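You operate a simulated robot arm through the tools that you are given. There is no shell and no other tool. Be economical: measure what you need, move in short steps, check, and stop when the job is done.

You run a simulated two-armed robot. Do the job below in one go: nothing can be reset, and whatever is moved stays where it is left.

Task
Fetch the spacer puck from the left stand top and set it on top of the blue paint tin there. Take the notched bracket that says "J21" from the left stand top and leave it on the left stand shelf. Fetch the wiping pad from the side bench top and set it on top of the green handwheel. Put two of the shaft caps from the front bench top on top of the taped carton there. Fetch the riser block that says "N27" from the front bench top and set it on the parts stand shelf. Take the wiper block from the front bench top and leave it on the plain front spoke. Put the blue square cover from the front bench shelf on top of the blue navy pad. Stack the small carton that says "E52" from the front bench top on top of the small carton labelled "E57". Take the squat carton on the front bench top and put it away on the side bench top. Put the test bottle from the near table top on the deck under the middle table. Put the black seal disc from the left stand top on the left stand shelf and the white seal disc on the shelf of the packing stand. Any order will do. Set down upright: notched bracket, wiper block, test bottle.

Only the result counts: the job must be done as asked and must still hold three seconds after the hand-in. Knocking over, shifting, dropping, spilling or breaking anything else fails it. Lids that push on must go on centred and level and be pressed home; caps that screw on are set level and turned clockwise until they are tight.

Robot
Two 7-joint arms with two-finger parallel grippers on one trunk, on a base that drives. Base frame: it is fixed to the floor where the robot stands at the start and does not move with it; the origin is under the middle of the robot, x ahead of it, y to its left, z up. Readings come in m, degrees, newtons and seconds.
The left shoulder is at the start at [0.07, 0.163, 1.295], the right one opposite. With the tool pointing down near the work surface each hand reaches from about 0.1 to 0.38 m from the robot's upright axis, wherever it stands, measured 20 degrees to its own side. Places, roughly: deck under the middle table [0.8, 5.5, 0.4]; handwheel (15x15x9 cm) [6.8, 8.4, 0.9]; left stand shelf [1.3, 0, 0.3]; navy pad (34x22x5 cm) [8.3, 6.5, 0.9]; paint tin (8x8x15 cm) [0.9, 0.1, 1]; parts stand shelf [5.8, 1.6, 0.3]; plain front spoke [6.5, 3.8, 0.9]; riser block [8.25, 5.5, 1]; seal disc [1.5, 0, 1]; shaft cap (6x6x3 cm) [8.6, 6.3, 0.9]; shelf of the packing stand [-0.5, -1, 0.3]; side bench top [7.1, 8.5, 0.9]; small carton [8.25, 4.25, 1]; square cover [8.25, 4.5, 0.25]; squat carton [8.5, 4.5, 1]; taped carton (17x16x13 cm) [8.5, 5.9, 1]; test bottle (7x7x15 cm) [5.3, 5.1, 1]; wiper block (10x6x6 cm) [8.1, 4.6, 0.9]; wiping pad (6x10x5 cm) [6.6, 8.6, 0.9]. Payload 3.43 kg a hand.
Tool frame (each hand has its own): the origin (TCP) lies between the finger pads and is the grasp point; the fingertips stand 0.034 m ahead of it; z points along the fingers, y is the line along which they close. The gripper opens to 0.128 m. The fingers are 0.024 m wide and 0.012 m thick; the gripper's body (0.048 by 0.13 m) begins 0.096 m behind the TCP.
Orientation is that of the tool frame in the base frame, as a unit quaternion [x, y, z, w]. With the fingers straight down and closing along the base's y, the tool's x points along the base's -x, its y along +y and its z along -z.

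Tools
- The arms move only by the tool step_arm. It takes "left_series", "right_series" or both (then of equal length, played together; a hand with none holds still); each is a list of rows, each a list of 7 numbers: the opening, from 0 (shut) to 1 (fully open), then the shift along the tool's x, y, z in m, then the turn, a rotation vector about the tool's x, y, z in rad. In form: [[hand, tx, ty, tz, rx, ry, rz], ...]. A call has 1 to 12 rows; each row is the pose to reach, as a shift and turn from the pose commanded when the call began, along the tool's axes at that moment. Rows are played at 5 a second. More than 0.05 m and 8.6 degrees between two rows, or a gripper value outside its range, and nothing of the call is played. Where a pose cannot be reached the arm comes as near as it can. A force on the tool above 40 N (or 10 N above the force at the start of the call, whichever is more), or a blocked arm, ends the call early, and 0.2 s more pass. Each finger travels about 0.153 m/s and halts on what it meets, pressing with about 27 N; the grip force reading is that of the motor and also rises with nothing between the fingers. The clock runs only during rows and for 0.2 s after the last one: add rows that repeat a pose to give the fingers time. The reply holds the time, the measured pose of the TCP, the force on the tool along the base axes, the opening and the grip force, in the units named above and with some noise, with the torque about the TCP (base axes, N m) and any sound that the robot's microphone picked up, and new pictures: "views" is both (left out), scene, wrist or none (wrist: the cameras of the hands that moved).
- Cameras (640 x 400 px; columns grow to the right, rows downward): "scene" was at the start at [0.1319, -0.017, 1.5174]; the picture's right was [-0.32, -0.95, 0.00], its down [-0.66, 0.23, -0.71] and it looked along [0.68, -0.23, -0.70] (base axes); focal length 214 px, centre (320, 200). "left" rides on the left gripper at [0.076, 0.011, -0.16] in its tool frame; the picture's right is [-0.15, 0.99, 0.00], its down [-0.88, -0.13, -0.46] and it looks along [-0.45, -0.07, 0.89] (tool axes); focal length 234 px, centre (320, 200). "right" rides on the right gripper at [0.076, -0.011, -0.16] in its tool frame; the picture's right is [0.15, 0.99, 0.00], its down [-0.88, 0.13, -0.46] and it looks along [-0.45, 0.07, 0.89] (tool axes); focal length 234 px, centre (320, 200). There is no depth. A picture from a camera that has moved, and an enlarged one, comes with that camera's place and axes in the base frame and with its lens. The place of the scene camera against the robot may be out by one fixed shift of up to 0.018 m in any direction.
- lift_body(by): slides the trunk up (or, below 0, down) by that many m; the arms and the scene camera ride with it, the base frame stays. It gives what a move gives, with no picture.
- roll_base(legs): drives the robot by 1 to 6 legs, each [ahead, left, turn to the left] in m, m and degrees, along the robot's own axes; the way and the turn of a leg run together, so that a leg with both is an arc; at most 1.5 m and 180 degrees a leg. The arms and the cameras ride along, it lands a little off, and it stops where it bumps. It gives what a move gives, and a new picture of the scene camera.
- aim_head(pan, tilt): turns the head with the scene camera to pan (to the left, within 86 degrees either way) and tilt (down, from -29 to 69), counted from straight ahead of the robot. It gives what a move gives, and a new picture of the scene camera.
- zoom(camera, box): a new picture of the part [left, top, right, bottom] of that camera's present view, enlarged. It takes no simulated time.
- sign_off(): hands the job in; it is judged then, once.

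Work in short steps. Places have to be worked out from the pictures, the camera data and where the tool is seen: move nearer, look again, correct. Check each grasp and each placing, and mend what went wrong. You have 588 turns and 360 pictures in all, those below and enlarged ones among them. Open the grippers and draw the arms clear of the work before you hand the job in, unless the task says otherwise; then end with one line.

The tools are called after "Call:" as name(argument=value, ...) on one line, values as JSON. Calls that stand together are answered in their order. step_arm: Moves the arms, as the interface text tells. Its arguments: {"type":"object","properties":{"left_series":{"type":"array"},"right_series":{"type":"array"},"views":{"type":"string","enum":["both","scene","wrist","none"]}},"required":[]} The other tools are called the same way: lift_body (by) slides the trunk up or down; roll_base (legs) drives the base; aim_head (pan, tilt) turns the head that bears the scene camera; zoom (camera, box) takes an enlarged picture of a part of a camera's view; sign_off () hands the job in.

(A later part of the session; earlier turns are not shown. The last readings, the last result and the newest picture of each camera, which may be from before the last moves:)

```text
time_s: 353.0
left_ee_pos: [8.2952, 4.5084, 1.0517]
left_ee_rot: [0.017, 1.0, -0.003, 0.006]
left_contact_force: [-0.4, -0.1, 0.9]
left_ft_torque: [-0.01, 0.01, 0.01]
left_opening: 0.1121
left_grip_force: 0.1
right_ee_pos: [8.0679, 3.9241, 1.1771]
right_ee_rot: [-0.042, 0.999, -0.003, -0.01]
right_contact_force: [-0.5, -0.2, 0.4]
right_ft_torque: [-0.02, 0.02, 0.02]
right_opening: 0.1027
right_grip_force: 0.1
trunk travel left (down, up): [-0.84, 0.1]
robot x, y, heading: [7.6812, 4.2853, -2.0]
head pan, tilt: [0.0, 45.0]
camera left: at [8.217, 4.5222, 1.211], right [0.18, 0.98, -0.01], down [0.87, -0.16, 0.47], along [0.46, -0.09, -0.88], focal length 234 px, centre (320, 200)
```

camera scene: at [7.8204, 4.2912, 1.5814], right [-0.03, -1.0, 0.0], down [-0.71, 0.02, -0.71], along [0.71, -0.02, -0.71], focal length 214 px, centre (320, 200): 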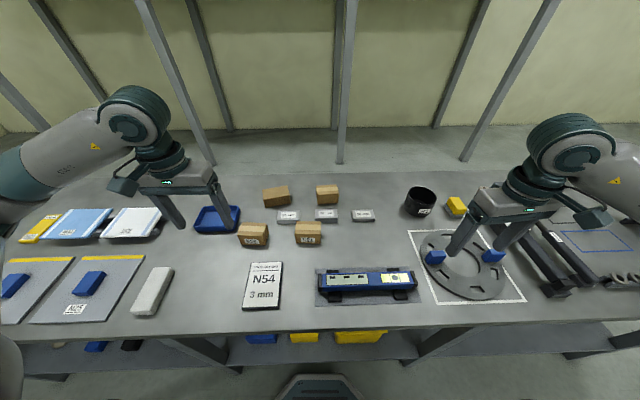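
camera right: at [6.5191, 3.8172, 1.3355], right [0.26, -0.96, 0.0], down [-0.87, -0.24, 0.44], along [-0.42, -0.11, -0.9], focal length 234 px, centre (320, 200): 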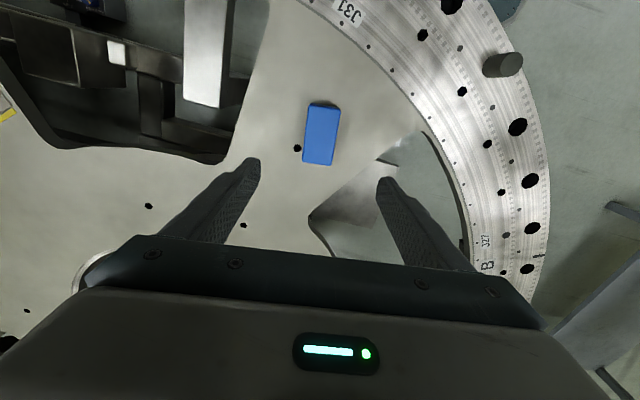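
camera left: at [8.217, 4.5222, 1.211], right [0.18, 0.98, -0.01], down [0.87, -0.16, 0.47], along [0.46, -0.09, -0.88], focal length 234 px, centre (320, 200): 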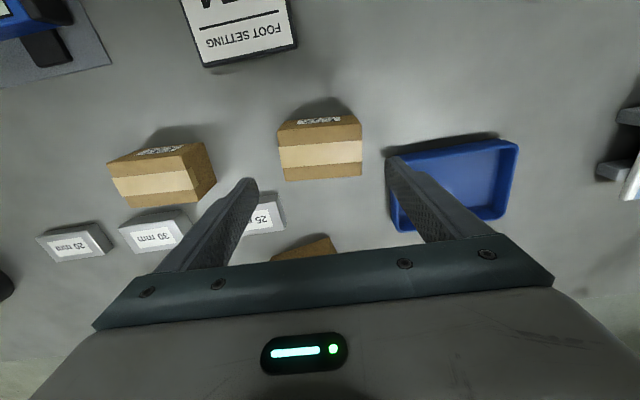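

Good alignment; 8 mm back and a 2° turn, then descend, close and lift.

Call:
step_arm(left_series=[[0.875, 0.008, 0, 0.03, 0, 0, 0.035], [0.875, 0.008, 0, 0.07, 0, 0, 0.035], [0.875, 0.008, 0, 0.1, 0, 0, 0.035], [0.875, 0.008, 0, 0.11, 0, 0, 0.035], [0.7, 0.008, 0, 0.11, 0, 0, 0.035], [0.5, 0.008, 0, 0.11, 0, 0, 0.035], [0.5, 0.008, 0, 0.11, 0, 0, 0.035], [0.5, 0.008, 0, 0.07, 0, 0, 0.035], [0.5, 0.008, 0, 0.02, 0, 0, 0.035], [0.5, 0.008, 0, -0.03, 0, 0, 0.035], [0.5, 0.008, 0, -0.07, 0, 0, 0.035]], views="wrist")

```text
time_s: 355.4
left_ee_pos: [8.2851, 4.5062, 1.1207]
left_ee_rot: [0.034, 0.999, -0.003, 0.006]
left_contact_force: [0.2, -0.3, -1.7]
left_ft_torque: [0.03, -0.03, 0.0]
left_opening: 0.0901
left_grip_force: 27.3
right_ee_pos: [8.0656, 3.9239, 1.1775]
right_ee_rot: [-0.042, 0.999, -0.004, -0.01]
right_contact_force: [-0.2, -0.5, -0.6]
right_ft_torque: [0.0, -0.01, -0.01]
right_opening: 0.1024
right_grip_force: 0.0
trunk travel left (down, up): [-0.84, 0.1]
robot x, y, heading: [7.6889, 4.2875, -2.1]
head pan, tilt: [0.0, 45.0]
camera left: at [8.2088, 4.5236, 1.2808], right [0.21, 0.98, 0.0], down [0.86, -0.19, 0.47], along [0.46, -0.1, -0.88], focal length 234 px, centre (320, 200)
```

left: 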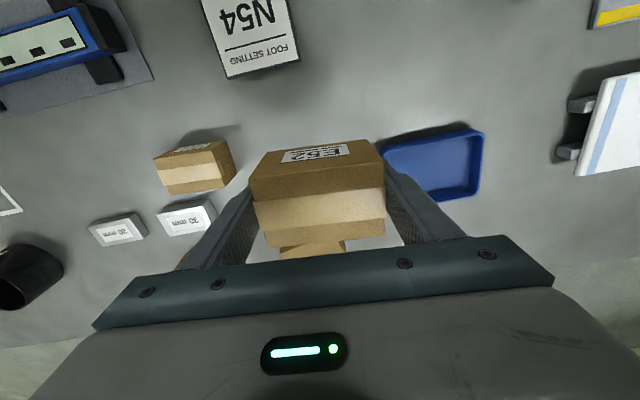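

E52 held. I shift the base so the left hand lines up with the back-right carton (≈[8.486, 4.235]) and check from closer.

Call:
lift_body(by=0.06)

Call:
roll_base(legs=[[0.04, -0.25, 2.1]])

Call:
zoom(camera="left", box=[120, 100, 520, 350])

```text
time_s: 356.4
left_ee_pos: [8.2871, 4.5059, 1.1806]
left_ee_rot: [0.033, 0.999, -0.003, 0.006]
left_contact_force: [-0.6, 0.7, -3.1]
left_ft_torque: [-0.01, -0.02, 0.02]
left_opening: 0.0898
left_grip_force: 26.9
right_ee_pos: [8.0668, 3.9248, 1.2385]
right_ee_rot: [-0.043, 0.999, -0.004, -0.01]
right_contact_force: [0.0, -0.8, 0.1]
right_ft_torque: [0.0, 0.01, -0.05]
right_opening: 0.1026
right_grip_force: 0.1
trunk travel left (down, up): [-0.9, 0.04]
robot x, y, heading: [7.6874, 4.2829, -1.8]
head pan, tilt: [0.0, 45.0]
```

```text
time_s: 358.2
left_ee_pos: [8.3134, 4.2784, 1.18]
left_ee_rot: [0.014, 1.0, -0.003, 0.007]
left_contact_force: [-0.2, 0.2, -2.6]
left_ft_torque: [-0.01, 0.0, -0.01]
left_opening: 0.0899
left_grip_force: 27.0
right_ee_pos: [8.1169, 3.6879, 1.2382]
right_ee_rot: [-0.062, 0.998, -0.004, -0.01]
right_contact_force: [0.2, 0.1, -0.1]
right_ft_torque: [-0.03, -0.01, 0.04]
right_opening: 0.1025
right_grip_force: 0.0
trunk travel left (down, up): [-0.9, 0.04]
robot x, y, heading: [7.7187, 4.0371, 0.2]
head pan, tilt: [0.0, 45.0]
camera scene: at [7.8553, 4.0465, 1.6415], right [0.0, -1.0, 0.0], down [-0.71, 0.0, -0.71], along [0.71, 0.0, -0.71], focal length 214 px, centre (320, 200)
```

scene: 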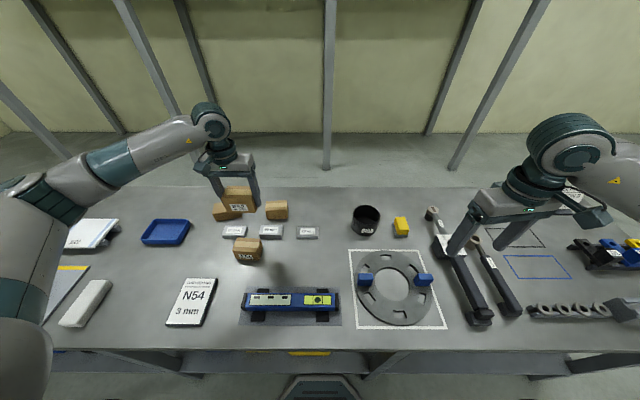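

```text
1.60 times, centred on (320, 225) of left
camera zoom: at [8.2363, 4.2934, 1.3396], right [0.18, 0.98, -0.01], down [0.87, -0.15, 0.47], along [0.46, -0.09, -0.88], focal length 375 px, centre (320, 160)
```

zoom: 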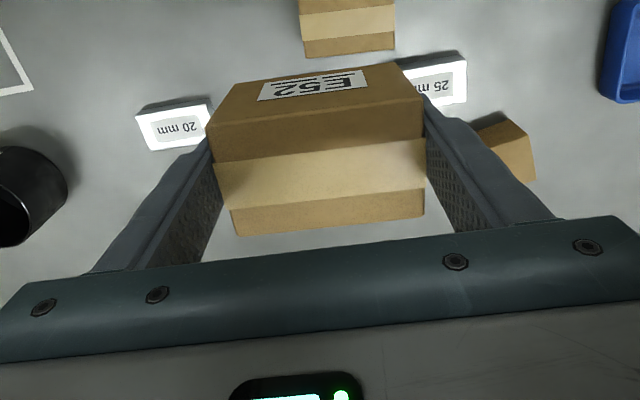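

I zoom the scene view on the target carton to locate it.

Call:
zoom(camera="scene", box=[200, 170, 340, 270])

```text
4.00 times, centred on (270, 220) of scene
camera zoom: at [7.8553, 4.0465, 1.6415], right [0.0, -1.0, 0.0], down [-0.71, 0.0, -0.71], along [0.71, 0.0, -0.71], focal length 858 px, centre (520, 120)
```

zoom: 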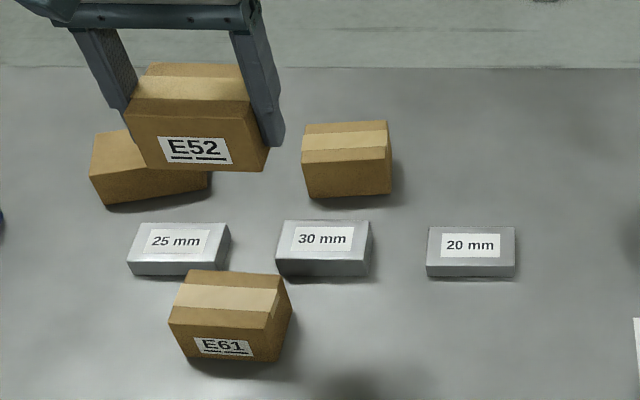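

E57's top centre is about [8.488, 4.224], turned ~7°. I extend over it, turn to match, and hover.

Call:
step_arm(left_series=[[0.5, -0.04, -0.011, 0, 0, 0, -0.03], [0.5, -0.08, -0.022, 0, 0, 0, -0.06], [0.5, -0.12, -0.033, 0, 0, 0, -0.09], [0.5, -0.155, -0.044, 0, 0, 0, -0.12], [0.5, -0.1765, -0.049, 0.02, 0, 0, -0.145], [0.5, -0.1765, -0.049, 0.06, 0, 0, -0.145], [0.5, -0.1765, -0.049, 0.1, 0, 0, -0.145], [0.5, -0.1765, -0.049, 0.13, 0, 0, -0.145]], views="both")

Call:
zoom(camera="scene", box=[220, 150, 340, 240])

```text
time_s: 360.0
left_ee_pos: [8.4906, 4.2238, 1.053]
left_ee_rot: [-0.057, 0.998, -0.003, 0.006]
left_contact_force: [0.2, 0.8, -2.6]
left_ft_torque: [0.0, 0.02, 0.02]
left_opening: 0.0899
left_grip_force: 27.1
right_ee_pos: [8.1178, 3.6867, 1.236]
right_ee_rot: [-0.061, 0.998, -0.005, -0.009]
right_contact_force: [0.6, 0.4, 0.2]
right_ft_torque: [0.0, 0.02, 0.02]
right_opening: 0.1027
right_grip_force: 0.0
trunk travel left (down, up): [-0.9, 0.04]
robot x, y, heading: [7.7189, 4.0327, 0.3]
head pan, tilt: [0.0, 45.0]
camera scene: at [7.8565, 4.0438, 1.6414], right [0.0, -1.0, 0.0], down [-0.71, 0.0, -0.71], along [0.71, 0.0, -0.71], focal length 214 px, centre (320, 200)
camera left: at [8.4121, 4.2264, 1.2116], right [0.03, 1.0, -0.01], down [0.88, -0.03, 0.47], along [0.47, -0.02, -0.88], focal length 234 px, centre (320, 200)
```

scene: 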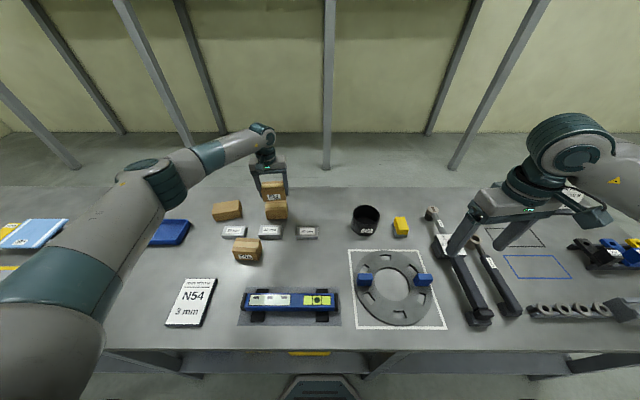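
left: 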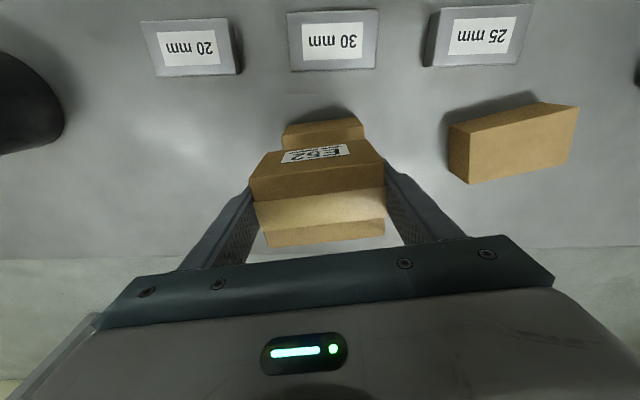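

```text
4.44 times, centred on (280, 195) of scene
camera zoom: at [7.8565, 4.0438, 1.6414], right [0.0, -1.0, 0.0], down [-0.71, 0.0, -0.71], along [0.71, 0.0, -0.71], focal length 953 px, centre (498, 222)
```

zoom: 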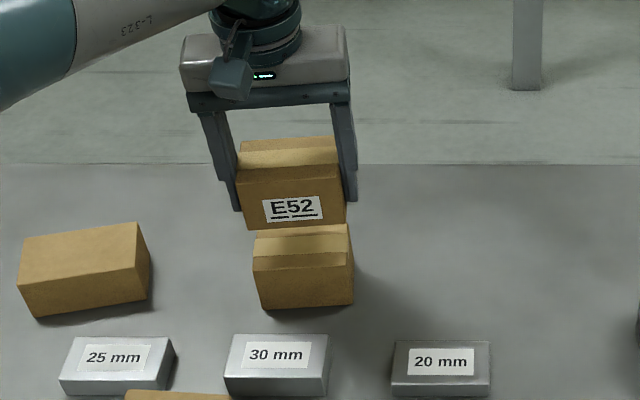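

E52 lines up over E57 within a few mm. I creep down to contact.

Call:
step_arm(left_series=[[0.5, 0, -0.001, 0.02, 0, 0, 0], [0.5, 0, -0.001, 0.035, 0, 0, 0], [0.5, 0, -0.001, 0.041, 0, 0, 0], [0.5, 0, -0.001, 0.045, 0, 0, 0], [0.5, 0, -0.001, 0.049, 0, 0, 0], [0.5, 0, -0.001, 0.052, 0, 0, 0], [0.5, 0, -0.001, 0.055, 0, 0, 0], [0.5, 0, -0.001, 0.058, 0, 0, 0]], views="none")

Call:
zoom(camera="scene", box=[220, 150, 340, 240])

```text
time_s: 361.8
left_ee_pos: [8.4909, 4.2196, 1.0015]
left_ee_rot: [-0.057, 0.998, -0.003, 0.01]
left_contact_force: [5.1, 2.5, 28.3]
left_ft_torque: [1.33, 0.17, -0.27]
left_opening: 0.0899
left_grip_force: 26.9
right_ee_pos: [8.1137, 3.686, 1.2392]
right_ee_rot: [-0.061, 0.998, -0.004, -0.009]
right_contact_force: [-0.2, 0.1, 0.1]
right_ft_torque: [-0.01, 0.02, 0.0]
right_opening: 0.1024
right_grip_force: 0.1
trunk travel left (down, up): [-0.9, 0.04]
robot x, y, heading: [7.7187, 4.033, 0.3]
head pan, tilt: [0.0, 45.0]
```

```text
4.44 times, centred on (280, 195) of scene
camera zoom: at [7.8513, 4.0432, 1.6423], right [0.0, -1.0, 0.0], down [-0.71, 0.0, -0.71], along [0.71, 0.0, -0.71], focal length 953 px, centre (498, 222)
```

zoom: 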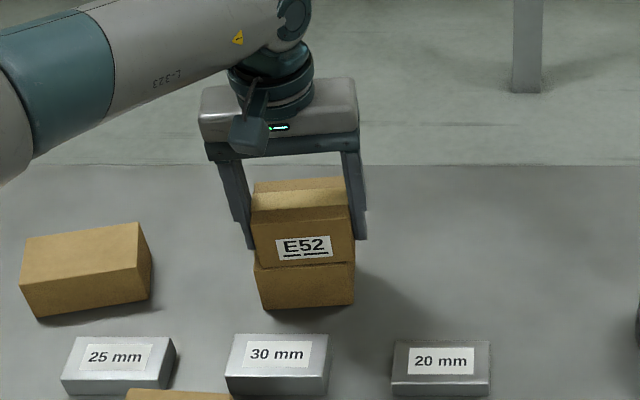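

Stacked neatly. Relieve, open and rise straight up.

Call:
step_arm(left_series=[[0.5, 0, 0, -0.003, 0, 0, 0], [0.85, 0, 0, -0.003, 0, 0, 0], [0.9, 0, 0, -0.003, 0, 0, 0], [0.9, 0, 0, -0.03, 0, 0, 0], [0.9, 0, 0, -0.08, 0, 0, 0], [0.9, 0, 0, -0.13, 0, 0, 0], [0.9, 0, 0, -0.18, 0, 0, 0]], views="both")

Call:
zoom(camera="scene", box=[200, 170, 340, 270])

```text
time_s: 363.4
left_ee_pos: [8.4865, 4.2237, 1.1775]
left_ee_rot: [-0.058, 0.998, -0.004, 0.005]
left_contact_force: [0.1, 0.0, -0.5]
left_ft_torque: [0.0, -0.02, 0.01]
left_opening: 0.1152
left_grip_force: 0.0
right_ee_pos: [8.1155, 3.6853, 1.2376]
right_ee_rot: [-0.061, 0.998, -0.004, -0.009]
right_contact_force: [-0.3, 0.9, -0.2]
right_ft_torque: [0.01, 0.0, 0.02]
right_opening: 0.1025
right_grip_force: 0.0
trunk travel left (down, up): [-0.9, 0.04]
robot x, y, heading: [7.7238, 4.035, 0.2]
head pan, tilt: [0.0, 45.0]
camera scene: at [7.8544, 4.0439, 1.6415], right [0.0, -1.0, 0.0], down [-0.71, 0.0, -0.71], along [0.71, 0.0, -0.71], focal length 214 px, centre (320, 200)
camera left: at [8.408, 4.2275, 1.3361], right [0.03, 1.0, 0.0], down [0.88, -0.03, 0.47], along [0.47, -0.02, -0.88], focal length 234 px, centre (320, 200)
```

scene: 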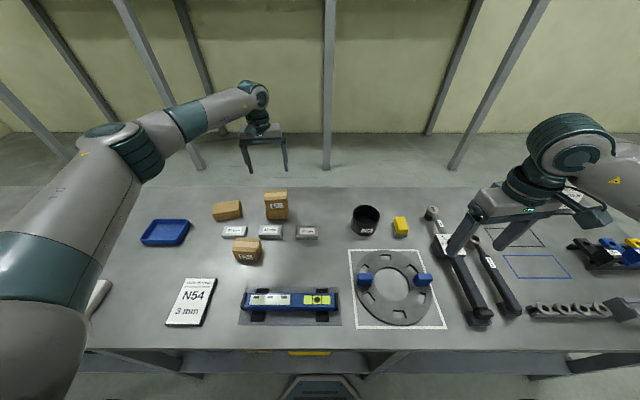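
left: 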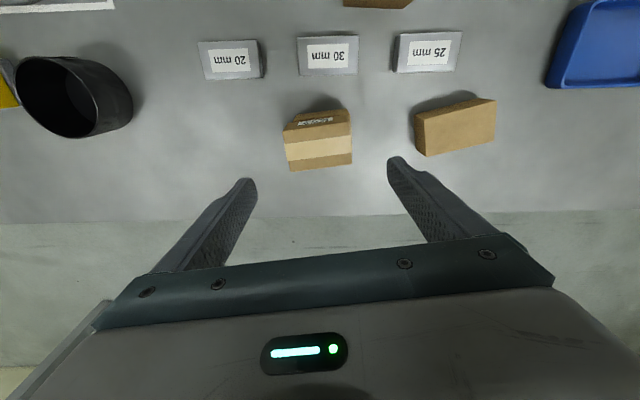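

```text
4.00 times, centred on (270, 220) of scene
camera zoom: at [7.8544, 4.0439, 1.6415], right [0.0, -1.0, 0.0], down [-0.71, 0.0, -0.71], along [0.71, 0.0, -0.71], focal length 858 px, centre (520, 120)
```

zoom: 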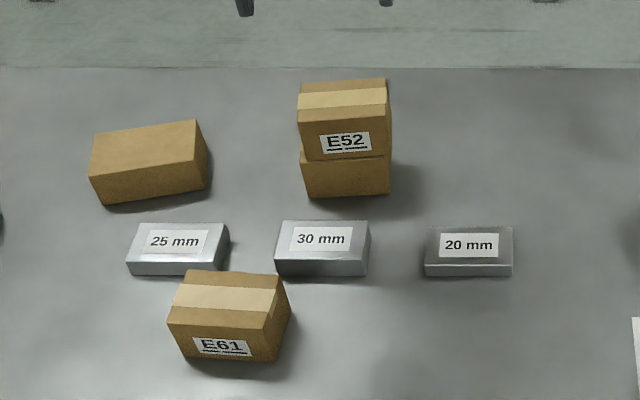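

E52 sits squarely on the other carton. Next the squat carton (≈[8.475, 4.444], ~12 cm long, 7 cm deep): I slide left and turn the left hand 87° to grip across its depth.

Call:
roll_base(legs=[[0, 0.2, 0]])

Call:
step_arm(left_series=[[0.9, 0, 0, 0, 0, 0, 0.14], [0.9, 0, 0, 0, 0, 0, 0.28], [0.9, 0, 0, 0, 0, 0, 0.42], [0.9, 0, 0, 0, 0, 0, 0.56], [0.9, 0, 0, 0, 0, 0, 0.7], [0.9, 0, 0, 0, 0, 0, 0.84], [0.9, 0, 0, 0, 0, 0, 0.98], [0.9, 0, 0, 0, 0, 0, 1.12], [0.9, 0, 0, 0, 0, 0, 1.26], [0.9, 0, 0, 0, 0, 0, 1.4], [0.9, 0, 0, 0, 0, 0, 1.513]], views="wrist")

```text
time_s: 365.0
left_ee_pos: [8.4861, 4.418, 1.1773]
left_ee_rot: [-0.056, 0.998, -0.002, 0.005]
left_contact_force: [-0.6, -0.9, 1.0]
left_ft_torque: [0.08, 0.03, 0.01]
left_opening: 0.1151
left_grip_force: 0.0
right_ee_pos: [8.1157, 3.8814, 1.2355]
right_ee_rot: [-0.061, 0.998, -0.002, -0.009]
right_contact_force: [0.2, -0.7, 0.0]
right_ft_torque: [0.08, -0.01, -0.01]
right_opening: 0.1023
right_grip_force: 0.0
trunk travel left (down, up): [-0.9, 0.04]
robot x, y, heading: [7.7191, 4.2318, 0.3]
head pan, tilt: [0.0, 45.0]
camera scene: at [7.8548, 4.2376, 1.6414], right [0.0, -1.0, 0.0], down [-0.71, 0.0, -0.71], along [0.71, 0.0, -0.71], focal length 214 px, centre (320, 200)
```

scene: 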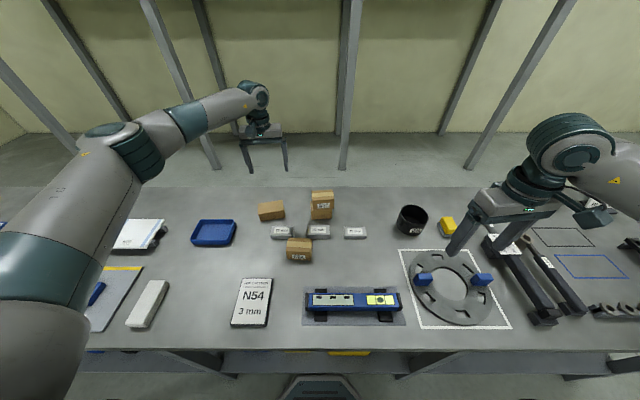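

```text
time_s: 367.4
left_ee_pos: [8.4336, 4.4312, 1.2007]
left_ee_rot: [0.318, 0.948, -0.02, -0.01]
left_contact_force: [-1.4, -1.2, -0.5]
left_ft_torque: [0.17, -0.11, -0.02]
left_opening: 0.1154
left_grip_force: 0.0
left hand out of reach, approached as far as the arm can: row 5, 6, 7, 8, 9, 10, 11
right_ee_pos: [8.1161, 3.8854, 1.2377]
right_ee_rot: [-0.061, 0.998, -0.005, -0.01]
right_contact_force: [-0.9, -0.6, 0.7]
right_ft_torque: [-0.04, -0.05, 0.0]
right_opening: 0.1025
right_grip_force: 0.1
trunk travel left (down, up): [-0.9, 0.04]
robot x, y, heading: [7.7169, 4.2329, -0.1]
head pan, tilt: [0.0, 45.0]
camera left: at [8.3837, 4.4913, 1.3596], right [0.71, 0.7, -0.05], down [0.64, -0.62, 0.46], along [0.29, -0.35, -0.89], focal length 234 px, centre (320, 200)
```

left: 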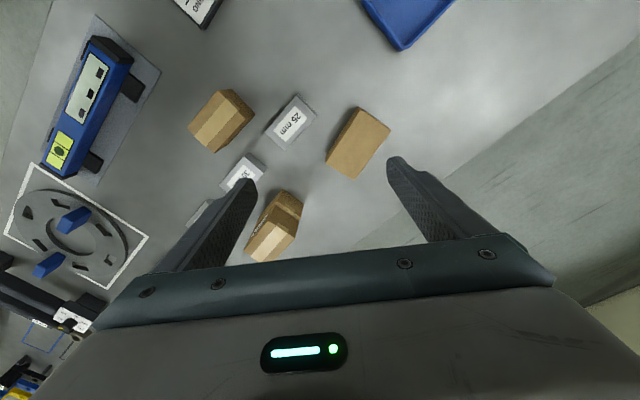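

The wrist limit stopped the turn, but from this view the carton measures only ~10.4 × 6.6 cm, so I can grip along its length after all. I rotate back, testing what pose is commanded now.

Call:
step_arm(left_series=[[1, 0, 0, 0, 0, 0, -0.14], [1, 0, 0, 0, 0, 0, -0.28], [1, 0, 0, 0, 0, 0, -0.42], [1, 0, 0, 0, 0, 0, -0.56], [1, 0, 0, 0, 0, 0, -0.7], [1, 0, 0, 0, 0, 0, -0.84], [1, 0, 0, 0, 0, 0, -0.874]], views="none")

```text
time_s: 369.0
left_ee_pos: [8.4333, 4.431, 1.2018]
left_ee_rot: [-0.115, 0.993, -0.013, -0.017]
left_contact_force: [0.4, -0.3, 0.2]
left_ft_torque: [-0.01, 0.01, -0.01]
left_opening: 0.128
left_grip_force: 0.1
right_ee_pos: [8.1159, 3.8841, 1.2361]
right_ee_rot: [-0.061, 0.998, -0.004, -0.009]
right_contact_force: [1.0, 0.4, -0.5]
right_ft_torque: [0.01, 0.02, -0.02]
right_opening: 0.1024
right_grip_force: 0.2
trunk travel left (down, up): [-0.9, 0.04]
robot x, y, heading: [7.7191, 4.2325, 0.3]
head pan, tilt: [0.0, 45.0]
```

Commands restart from the reached pose, good: yaw is now 103°, matching the carton. I level the slight tilt, move over it and look.

Call:
step_arm(left_series=[[1, -0.025, 0.002, 0, -0.011, -0.018, 0], [1, -0.0523, 0.004, 0, -0.022, -0.037, 0], [1, -0.0523, 0.004, 0.04, -0.022, -0.037, 0], [1, -0.0523, 0.004, 0.08, -0.022, -0.037, 0]], views="wrist")

```text
time_s: 370.0
left_ee_pos: [8.4798, 4.4468, 1.115]
left_ee_rot: [-0.114, 0.994, -0.001, 0.0]
left_contact_force: [-0.3, -0.6, 0.6]
left_ft_torque: [0.01, 0.0, 0.01]
left_opening: 0.1281
left_grip_force: 0.0
right_ee_pos: [8.1168, 3.8849, 1.2381]
right_ee_rot: [-0.061, 0.998, -0.003, -0.01]
right_contact_force: [0.2, 0.3, -0.6]
right_ft_torque: [0.01, 0.0, 0.02]
right_opening: 0.1023
right_grip_force: 0.0
trunk travel left (down, up): [-0.9, 0.04]
robot x, y, heading: [7.7193, 4.2336, 0.2]
head pan, tilt: [0.0, 45.0]
camera left: at [8.4033, 4.4412, 1.2757], right [-0.08, 1.0, 0.0], down [0.89, 0.07, 0.46], along [0.45, 0.04, -0.89], focal length 234 px, centre (320, 200)
```

left: 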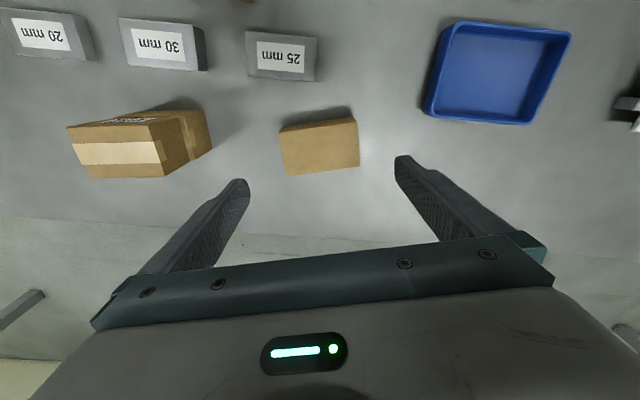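

Centred; descend, grip and lift.

Call:
step_arm(left_series=[[1, -0.005, 0.001, 0.05, 0, 0, 0], [1, -0.005, 0.001, 0.1, 0, 0, 0], [1, -0.005, 0.001, 0.14, 0, 0, 0], [1, -0.005, 0.001, 0.168, 0, 0, 0], [0.8, -0.005, 0.001, 0.168, 0, 0, 0], [0.6, -0.005, 0.001, 0.168, 0, 0, 0], [0.6, -0.005, 0.001, 0.168, 0, 0, 0], [0.6, -0.005, 0.001, 0.13, 0, 0, 0], [0.6, -0.005, 0.001, 0.08, 0, 0, 0], [0.6, -0.005, 0.001, 0.03, 0, 0, 0], [0.6, -0.005, 0.001, -0.02, 0, 0, 0]], views="wrist")

```text
refused: row 1 steps farther than a row can; nothing moved
```

Call:
step_arm(left_series=[[1, -0.005, 0.001, 0.045, 0, 0, 0], [1, -0.005, 0.001, 0.09, 0, 0, 0], [1, -0.005, 0.001, 0.13, 0, 0, 0], [1, -0.005, 0.001, 0.168, 0, 0, 0], [0.8, -0.005, 0.001, 0.168, 0, 0, 0], [0.6, -0.005, 0.001, 0.168, 0, 0, 0], [0.6, -0.005, 0.001, 0.168, 0, 0, 0], [0.6, -0.005, 0.001, 0.13, 0, 0, 0], [0.6, -0.005, 0.001, 0.08, 0, 0, 0], [0.6, -0.005, 0.001, 0.03, 0, 0, 0], [0.6, -0.005, 0.001, -0.02, 0, 0, 0]], views="wrist")

```text
time_s: 372.4
left_ee_pos: [8.482, 4.4472, 1.1408]
left_ee_rot: [-0.114, 0.993, -0.001, 0.001]
left_contact_force: [-0.6, 0.7, -2.2]
left_ft_torque: [0.03, -0.04, 0.01]
left_opening: 0.1093
left_grip_force: 27.2
right_ee_pos: [8.1153, 3.8849, 1.2387]
right_ee_rot: [-0.061, 0.998, -0.004, -0.01]
right_contact_force: [-0.6, 0.1, 0.1]
right_ft_torque: [0.03, -0.01, -0.01]
right_opening: 0.1026
right_grip_force: 0.1
trunk travel left (down, up): [-0.9, 0.04]
robot x, y, heading: [7.7185, 4.232, 0.4]
head pan, tilt: [0.0, 45.0]
camera left: at [8.4058, 4.4419, 1.3003], right [-0.08, 1.0, 0.0], down [0.89, 0.07, 0.46], along [0.45, 0.04, -0.89], focal length 234 px, centre (320, 200)
```

left: 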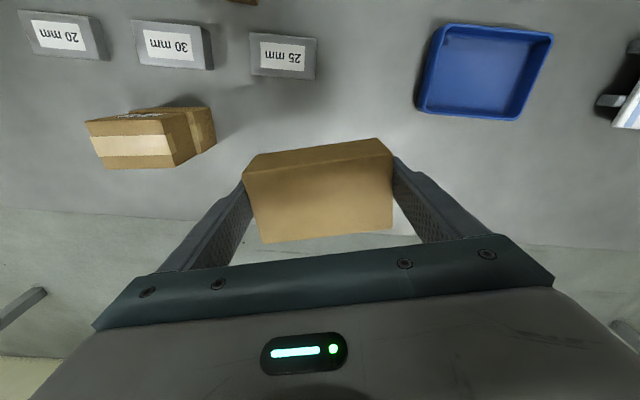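

Carton held. I raise a bit, back off and go along the bench toward the side bench, then face +y.

Call:
roll_base(legs=[[-0.5, 0, 0], [0, 1.4, 0], [0, 1.2, 0], [0, 0, 90]])

Call:
aim_head(pan=0, tilt=30)

```text
time_s: 391.8
left_ee_pos: [6.9527, 7.6776, 1.14]
left_ee_rot: [0.793, -0.61, 0.001, -0.001]
left_contact_force: [0.6, -0.5, -2.4]
left_ft_torque: [-0.01, -0.03, 0.0]
left_opening: 0.1096
left_grip_force: 27.1
right_ee_pos: [7.5276, 7.3281, 1.2365]
right_ee_rot: [0.759, -0.651, 0.009, 0.004]
right_contact_force: [0.4, -1.1, 0.8]
right_ft_torque: [-0.01, -0.02, -0.01]
right_opening: 0.1024
right_grip_force: 0.0
trunk travel left (down, up): [-0.9, 0.04]
robot x, y, heading: [7.1902, 6.9206, 91.9]
head pan, tilt: [0.0, 45.0]
camera scene: at [7.1922, 7.0622, 1.6414], right [1.0, 0.03, 0.0], down [0.02, -0.71, -0.71], along [-0.02, 0.71, -0.71], focal length 214 px, centre (320, 200)
```

scene: 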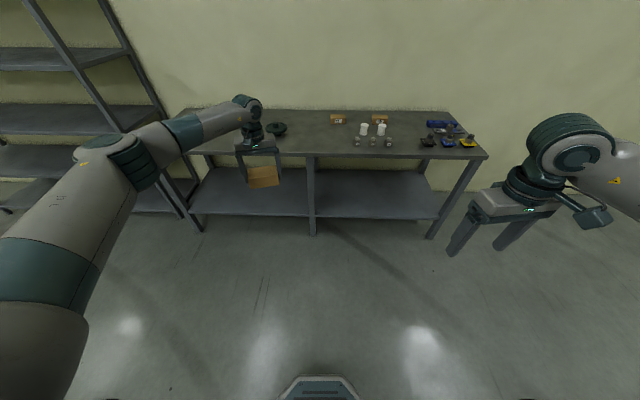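

```text
time_s: 392.6
left_ee_pos: [6.9534, 7.6782, 1.1388]
left_ee_rot: [0.792, -0.61, 0.001, 0.0]
left_contact_force: [0.2, -0.5, -1.5]
left_ft_torque: [-0.02, -0.03, 0.01]
left_opening: 0.1092
left_grip_force: 27.2
right_ee_pos: [7.5273, 7.3287, 1.2369]
right_ee_rot: [0.759, -0.651, 0.01, 0.003]
right_contact_force: [0.7, -0.3, 0.3]
right_ft_torque: [-0.02, 0.02, -0.01]
right_opening: 0.1022
right_grip_force: 0.0
trunk travel left (down, up): [-0.9, 0.04]
robot x, y, heading: [7.1946, 6.9203, 91.7]
head pan, tilt: [0.0, 30.0]
camera scene: at [7.1914, 7.0714, 1.664], right [1.0, 0.03, 0.0], down [0.02, -0.5, -0.87], along [-0.03, 0.86, -0.5], focal length 214 px, centre (320, 200)
```

scene: 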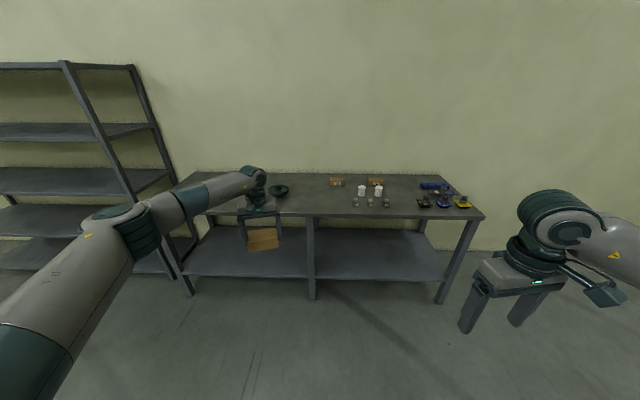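

The bench has a free area around [7.12, 8.36] between the handwheel and the small items. I drive so the carton hangs there.

Call:
roll_base(legs=[[0.66, -0.2, -1.7]])

Call:
aim_head(pan=10, tilt=45)

```text
time_s: 396.4
left_ee_pos: [7.1625, 8.3606, 1.1406]
left_ee_rot: [0.784, -0.621, 0.0, 0.0]
left_contact_force: [0.6, -0.3, -1.7]
left_ft_torque: [0.02, 0.0, 0.03]
left_opening: 0.1094
left_grip_force: 26.6
right_ee_pos: [7.7262, 7.9921, 1.2379]
right_ee_rot: [0.749, -0.662, 0.009, 0.004]
right_contact_force: [-0.4, 0.9, 0.3]
right_ft_torque: [-0.04, 0.0, -0.01]
right_opening: 0.1025
right_grip_force: 0.0
trunk travel left (down, up): [-0.9, 0.04]
robot x, y, heading: [7.3789, 7.5925, 90.3]
head pan, tilt: [0.0, 30.0]
camera scene: at [7.382, 7.7456, 1.6642], right [1.0, 0.0, 0.0], down [0.0, -0.5, -0.87], along [0.0, 0.87, -0.5], focal length 214 px, centre (320, 200)
```

scene: 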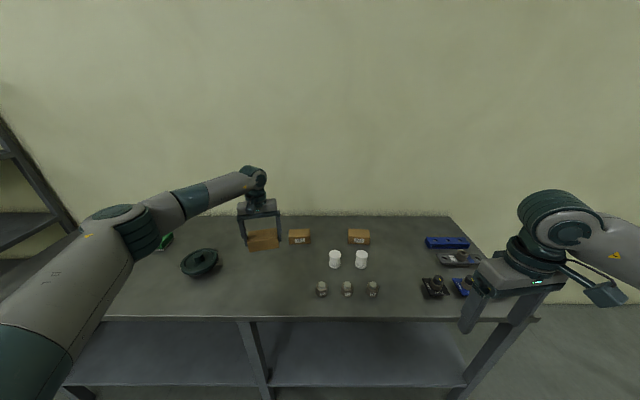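

```text
time_s: 397.2
left_ee_pos: [7.1635, 8.3611, 1.139]
left_ee_rot: [0.783, -0.622, 0.002, 0.0]
left_contact_force: [0.1, -1.0, -0.3]
left_ft_torque: [0.01, 0.0, 0.01]
left_opening: 0.1096
left_grip_force: 27.6
right_ee_pos: [7.7264, 7.9945, 1.2366]
right_ee_rot: [0.749, -0.663, 0.01, 0.004]
right_contact_force: [-0.3, -0.1, 0.4]
right_ft_torque: [0.0, -0.02, 0.0]
right_opening: 0.1022
right_grip_force: 0.1
trunk travel left (down, up): [-0.9, 0.04]
robot x, y, heading: [7.3777, 7.5945, 90.2]
head pan, tilt: [10.0, 45.0]
camera scene: at [7.3684, 7.737, 1.6414], right [0.98, 0.18, 0.0], down [0.12, -0.7, -0.71], along [-0.12, 0.7, -0.71], focal length 214 px, centre (320, 200)
```

scene: 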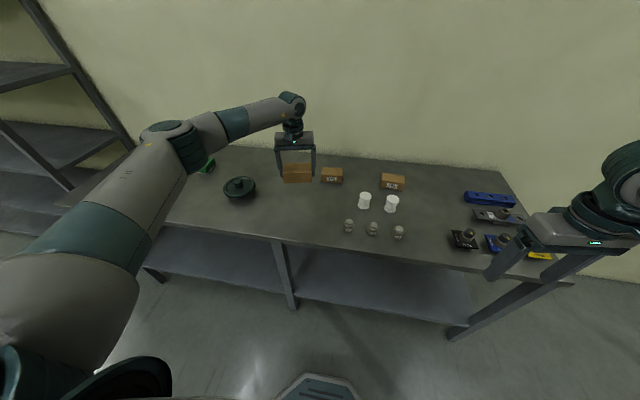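

The spot beneath is clear. I lower the carton to contact.

Call:
step_arm(left_series=[[0.6, 0, 0, 0.045, 0, 0, 0], [0.6, 0, 0, 0.09, 0, 0, 0], [0.6, 0, 0, 0.13, 0, 0, 0], [0.6, 0, 0, 0.165, 0, 0, 0], [0.6, 0, 0, 0.178, 0, 0, 0], [0.6, 0, 0, 0.185, 0, 0, 0], [0.6, 0, 0, 0.19, 0, 0, 0], [0.6, 0, 0, 0.195, 0, 0, 0], [0.6, 0, 0, 0.2, 0, 0, 0]], views="none")

```text
time_s: 399.2
left_ee_pos: [7.1627, 8.3579, 0.9445]
left_ee_rot: [0.783, -0.622, -0.001, -0.003]
left_contact_force: [-2.1, -1.1, 34.2]
left_ft_torque: [-0.14, 0.85, 0.0]
left_opening: 0.1097
left_grip_force: 26.9
right_ee_pos: [7.7266, 7.9913, 1.2381]
right_ee_rot: [0.749, -0.663, 0.008, 0.003]
right_contact_force: [0.7, 0.5, -0.2]
right_ft_torque: [-0.01, 0.01, -0.04]
right_opening: 0.1025
right_grip_force: 0.0
trunk travel left (down, up): [-0.9, 0.04]
robot x, y, heading: [7.3759, 7.5982, 89.8]
head pan, tilt: [10.0, 45.0]
```

Contact. Relieve, open fully and rise.

Call:
step_arm(left_series=[[0.6, 0, 0, -0.004, 0, 0, 0], [0.95, 0, 0, -0.004, 0, 0, 0], [1, 0, 0, -0.004, 0, 0, 0], [1, 0, 0, -0.03, 0, 0, 0], [1, 0, 0, -0.08, 0, 0, 0], [1, 0, 0, -0.13, 0, 0, 0], [1, 0, 0, -0.18, 0, 0, 0], [1, 0, 0, -0.22, 0, 0, 0]], views="wrist")

```text
time_s: 401.0
left_ee_pos: [7.1617, 8.3611, 1.1592]
left_ee_rot: [0.783, -0.622, 0.001, -0.001]
left_contact_force: [0.5, 0.1, -0.4]
left_ft_torque: [0.05, -0.01, 0.03]
left_opening: 0.128
left_grip_force: 0.0
right_ee_pos: [7.7269, 7.9924, 1.2381]
right_ee_rot: [0.749, -0.663, 0.01, 0.004]
right_contact_force: [-0.2, -0.7, -0.1]
right_ft_torque: [0.02, 0.05, -0.01]
right_opening: 0.1026
right_grip_force: 0.0
trunk travel left (down, up): [-0.9, 0.04]
robot x, y, heading: [7.3809, 7.5942, 90.0]
head pan, tilt: [10.0, 45.0]
camera left: at [7.1678, 8.2838, 1.32], right [-1.0, -0.08, 0.0], down [-0.07, 0.89, 0.46], along [-0.04, 0.45, -0.89], focal length 234 px, centre (320, 200)
```

left: 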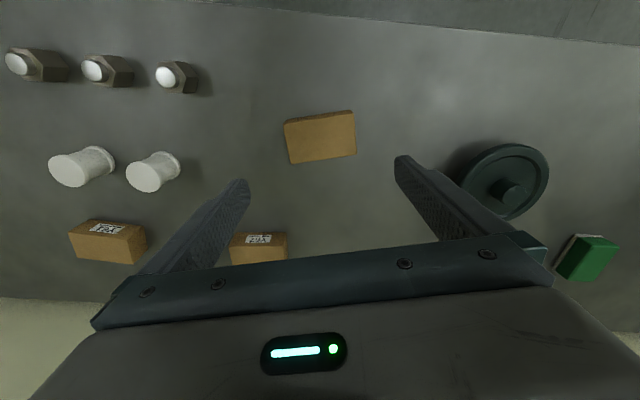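

Carton placed. There are two labelled small cartons here — I read them to be sure where E57 is.

Call:
zoom(camera="left", box=[60, 210, 150, 270])

Call:
zoom(camera="left", box=[225, 222, 300, 270])

Call:
zoom(camera="scene", box=[180, 140, 420, 250])

```text
6.67 times, centred on (105, 240) of left
camera zoom: at [7.1678, 8.2838, 1.32], right [-1.0, -0.08, 0.0], down [-0.07, 0.89, 0.46], along [-0.04, 0.45, -0.89], focal length 1561 px, centre (1753, -67)
```

zoom: 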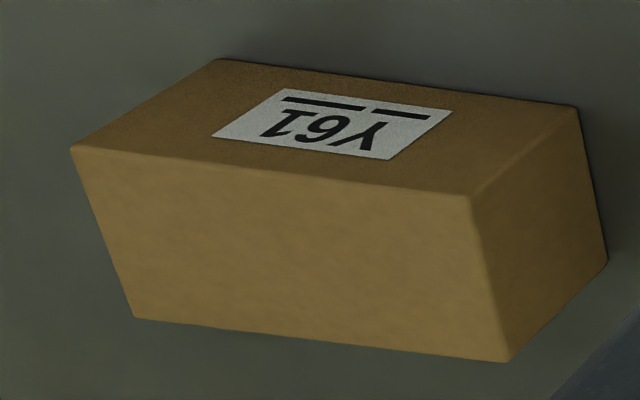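

```text
8.33 times, centred on (262, 246) of left
camera zoom: at [7.1678, 8.2838, 1.32], right [-1.0, -0.08, 0.0], down [-0.07, 0.89, 0.46], along [-0.04, 0.45, -0.89], focal length 1951 px, centre (799, -183)
```

zoom: 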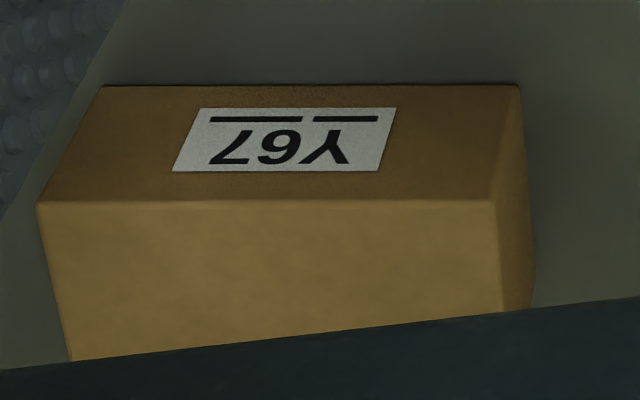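

```text
2.67 times, centred on (300, 195) of scene
camera zoom: at [7.3685, 7.7353, 1.6415], right [0.98, 0.18, 0.0], down [0.12, -0.7, -0.71], along [-0.13, 0.7, -0.71], focal length 572 px, centre (373, 213)
```

zoom: 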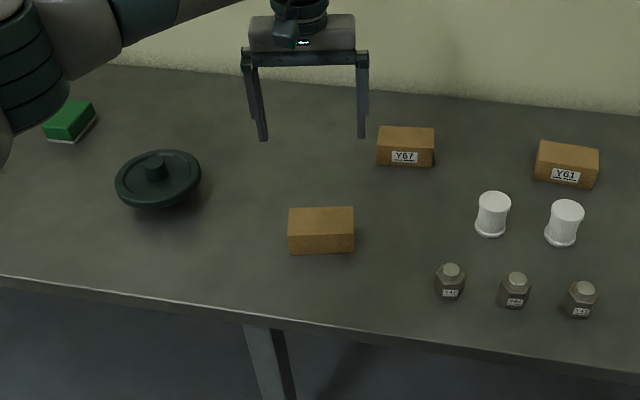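

E57 is not here (Y61, Y67), fine. Now I slide left so the left hand comes over the green wiping pad and look at it and the handwheel.

Call:
roll_base(legs=[[0, 0.45, 0]])

Call:
step_arm(left_series=[[1, 0, 0, 0, 0, 0, 0]], views="wrist")

Call:
zoom(camera="scene", box=[220, 130, 420, 240])

```text
time_s: 403.7
left_ee_pos: [6.7231, 8.3613, 1.1602]
left_ee_rot: [0.782, -0.624, 0.0, 0.001]
left_contact_force: [0.6, 0.4, -0.3]
left_ft_torque: [-0.03, 0.03, 0.0]
left_opening: 0.1281
left_grip_force: 0.1
right_ee_pos: [7.2866, 7.9907, 1.238]
right_ee_rot: [0.747, -0.665, 0.009, 0.004]
right_contact_force: [0.1, 0.2, -0.3]
right_ft_torque: [-0.01, -0.02, -0.01]
right_opening: 0.1025
right_grip_force: 0.1
trunk travel left (down, up): [-0.9, 0.04]
robot x, y, heading: [6.9337, 7.5958, 89.9]
head pan, tilt: [10.0, 45.0]
camera scene: at [6.9274, 7.7359, 1.6415], right [0.99, 0.17, 0.0], down [0.12, -0.7, -0.71], along [-0.12, 0.7, -0.71], focal length 214 px, centre (320, 200)
```

scene: 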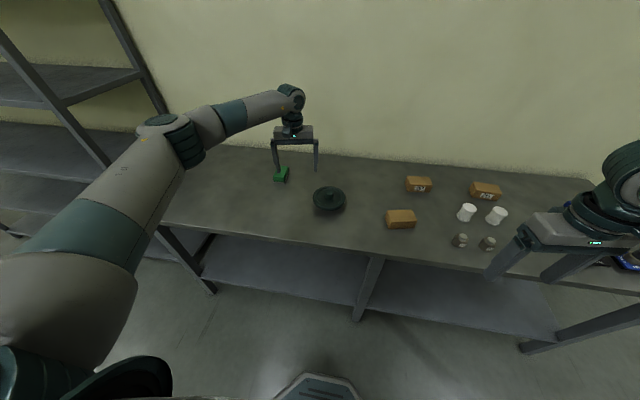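

```text
time_s: 404.1
left_ee_pos: [6.7226, 8.361, 1.1596]
left_ee_rot: [0.781, -0.625, 0.001, -0.001]
left_contact_force: [0.7, -0.7, 0.3]
left_ft_torque: [-0.01, 0.02, -0.01]
left_opening: 0.128
left_grip_force: 0.1
right_ee_pos: [7.2861, 7.9923, 1.2365]
right_ee_rot: [0.748, -0.664, 0.01, 0.004]
right_contact_force: [-0.1, -0.3, -0.9]
right_ft_torque: [0.01, 0.02, -0.01]
right_opening: 0.1022
right_grip_force: 0.0
trunk travel left (down, up): [-0.9, 0.04]
robot x, y, heading: [6.9303, 7.5916, 90.0]
head pan, tilt: [10.0, 45.0]
camera left: at [6.7283, 8.2853, 1.3194], right [-1.0, -0.08, 0.0], down [-0.07, 0.89, 0.46], along [-0.03, 0.45, -0.89], focal length 234 px, centre (320, 200)
```

left: 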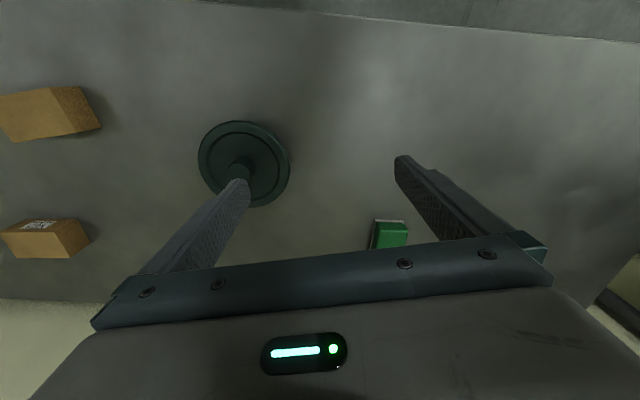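

```text
3.20 times, centred on (320, 185) of scene
camera zoom: at [6.926, 7.7359, 1.6415], right [0.99, 0.17, 0.0], down [0.12, -0.7, -0.71], along [-0.12, 0.7, -0.71], focal length 686 px, centre (320, 248)
```

zoom: 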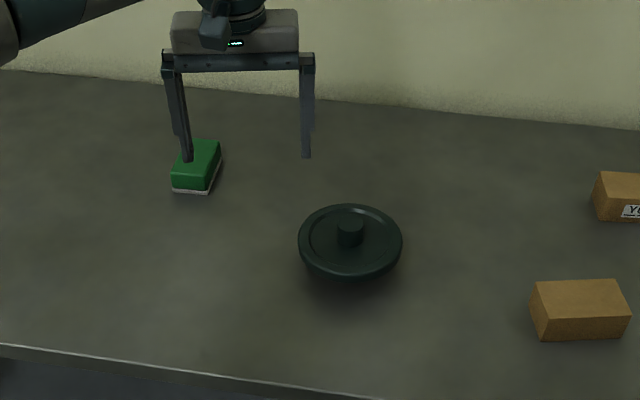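

The handwheel is a disc with a central knob; the pad lies at about [6.577, 8.592], long side along y. I move in over the pad and straighten the hand.

Call:
roll_base(legs=[[0.23, 0.15, 0]])

Call:
step_arm(left_series=[[1, 0, 0, 0, 0, 0, 0.11], [1, 0, 0, 0, 0, 0, 0.22]], views="wrist")

```text
time_s: 406.0
left_ee_pos: [6.5757, 8.5908, 1.1613]
left_ee_rot: [0.781, -0.624, 0.0, -0.001]
left_contact_force: [-0.2, -0.2, -0.1]
left_ft_torque: [0.02, 0.01, 0.02]
left_opening: 0.1279
left_grip_force: 0.0
right_ee_pos: [7.1374, 8.218, 1.2371]
right_ee_rot: [0.747, -0.665, 0.01, 0.004]
right_contact_force: [0.3, 0.0, 0.3]
right_ft_torque: [0.05, 0.0, 0.0]
right_opening: 0.1021
right_grip_force: 0.1
trunk travel left (down, up): [-0.9, 0.04]
robot x, y, heading: [6.788, 7.8217, 89.9]
head pan, tilt: [10.0, 45.0]
camera scene: at [6.7779, 7.9633, 1.6417], right [0.99, 0.17, 0.0], down [0.12, -0.7, -0.71], along [-0.12, 0.7, -0.71], focal length 214 px, centre (320, 200)
```

scene: 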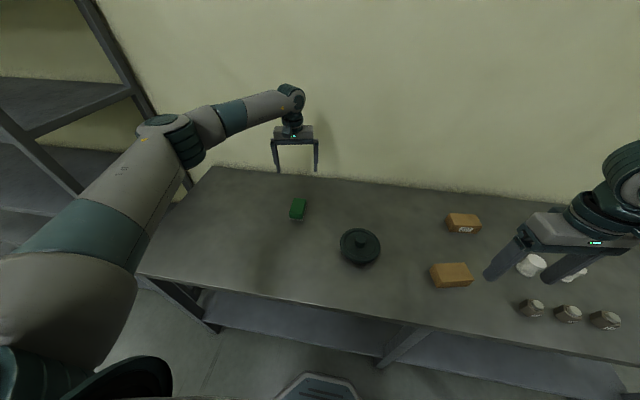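

```text
time_s: 406.6
left_ee_pos: [6.5746, 8.5892, 1.1599]
left_ee_rot: [-0.707, 0.707, 0.0, 0.001]
left_contact_force: [0.7, 0.3, 0.1]
left_ft_torque: [0.01, -0.02, 0.0]
left_opening: 0.128
left_grip_force: 0.0
right_ee_pos: [7.1373, 8.22, 1.2378]
right_ee_rot: [0.746, -0.666, 0.009, 0.004]
right_contact_force: [-0.4, 0.0, 0.0]
right_ft_torque: [0.0, 0.03, 0.0]
right_opening: 0.1025
right_grip_force: 0.0
trunk travel left (down, up): [-0.9, 0.04]
robot x, y, heading: [6.7828, 7.824, 89.8]
head pan, tilt: [10.0, 45.0]
camera left: at [6.5634, 8.5145, 1.3197], right [-0.99, 0.15, 0.0], down [0.13, 0.88, 0.46], along [0.07, 0.45, -0.89], focal length 234 px, centre (320, 200)
```

left: 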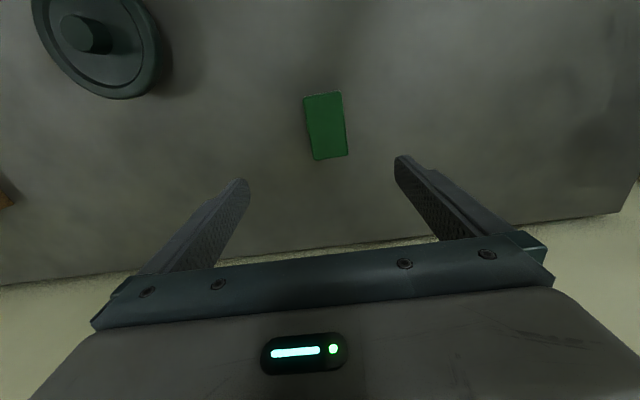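

Pad centre [6.565, 8.577], aligned. I descend and grip it.

Call:
step_arm(left_series=[[0.8, 0.012, 0.0096, 0.04, 0, 0, 0], [0.75, 0.012, 0.0096, 0.08, 0, 0, 0], [0.75, 0.012, 0.0096, 0.12, 0, 0, 0], [0.75, 0.012, 0.0096, 0.16, 0, 0, 0], [0.75, 0.012, 0.0096, 0.19, 0, 0, 0], [0.75, 0.012, 0.0096, 0.207, 0, 0, 0]], views="wrist")

```text
time_s: 408.0
left_ee_pos: [6.5658, 8.5792, 0.9523]
left_ee_rot: [0.707, -0.707, 0.0, -0.001]
left_contact_force: [-0.3, 0.0, -0.1]
left_ft_torque: [-0.03, 0.01, -0.02]
left_opening: 0.0959
left_grip_force: 0.1
right_ee_pos: [7.1378, 8.2203, 1.2377]
right_ee_rot: [0.747, -0.665, 0.01, 0.004]
right_contact_force: [-0.5, 0.8, 0.8]
right_ft_torque: [-0.03, 0.03, 0.02]
right_opening: 0.1025
right_grip_force: 0.0
trunk travel left (down, up): [-0.9, 0.04]
robot x, y, heading: [6.7903, 7.8213, 89.8]
head pan, tilt: [10.0, 45.0]
camera left: at [6.5548, 8.5032, 1.1122], right [-0.99, 0.14, 0.0], down [0.13, 0.88, 0.46], along [0.07, 0.45, -0.89], focal length 234 px, centre (320, 200)
```

left: 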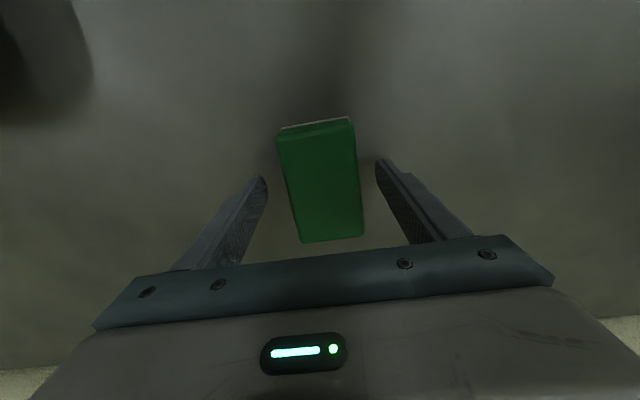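

Well aligned. Shift 6 mm, close and lift.

Call:
step_arm(left_series=[[0.75, 0.006, 0, 0.006, 0, 0, 0], [0.5, 0.006, 0, 0.006, 0, 0, 0], [0.3, 0.006, 0, 0.006, 0, 0, 0], [0.3, 0.006, 0, 0.006, 0, 0, 0], [0.3, 0.006, 0, -0.04, 0, 0, 0], [0.3, 0.006, 0, -0.09, 0, 0, 0], [0.3, 0.006, 0, -0.14, 0, 0, 0], [0.3, 0.006, 0, -0.18, 0, 0, 0]], views="wrist")

```text
time_s: 409.8
left_ee_pos: [6.5655, 8.5735, 1.1346]
left_ee_rot: [0.708, -0.706, 0.001, -0.001]
left_contact_force: [-0.1, 0.1, -0.6]
left_ft_torque: [0.01, 0.0, -0.01]
left_opening: 0.0594
left_grip_force: 27.3
right_ee_pos: [7.1359, 8.2207, 1.2381]
right_ee_rot: [0.747, -0.665, 0.009, 0.004]
right_contact_force: [0.0, 0.7, 0.0]
right_ft_torque: [-0.03, -0.02, 0.02]
right_opening: 0.1025
right_grip_force: 0.0
trunk travel left (down, up): [-0.9, 0.04]
robot x, y, heading: [6.7852, 7.8273, 89.6]
head pan, tilt: [10.0, 45.0]
camera left: at [6.5532, 8.4972, 1.2938], right [-0.99, 0.14, 0.0], down [0.13, 0.88, 0.46], along [0.07, 0.45, -0.89], focal length 234 px, centre (320, 200)
```

left: 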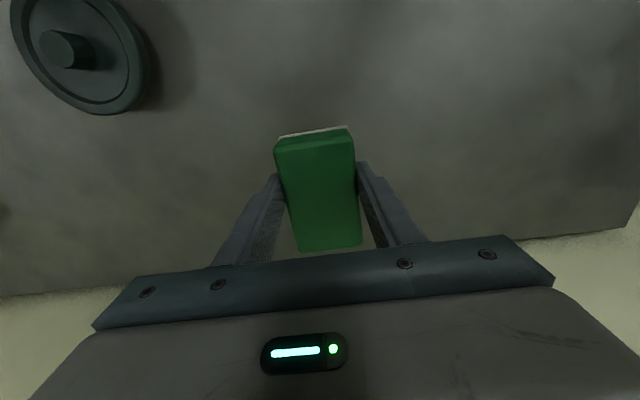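

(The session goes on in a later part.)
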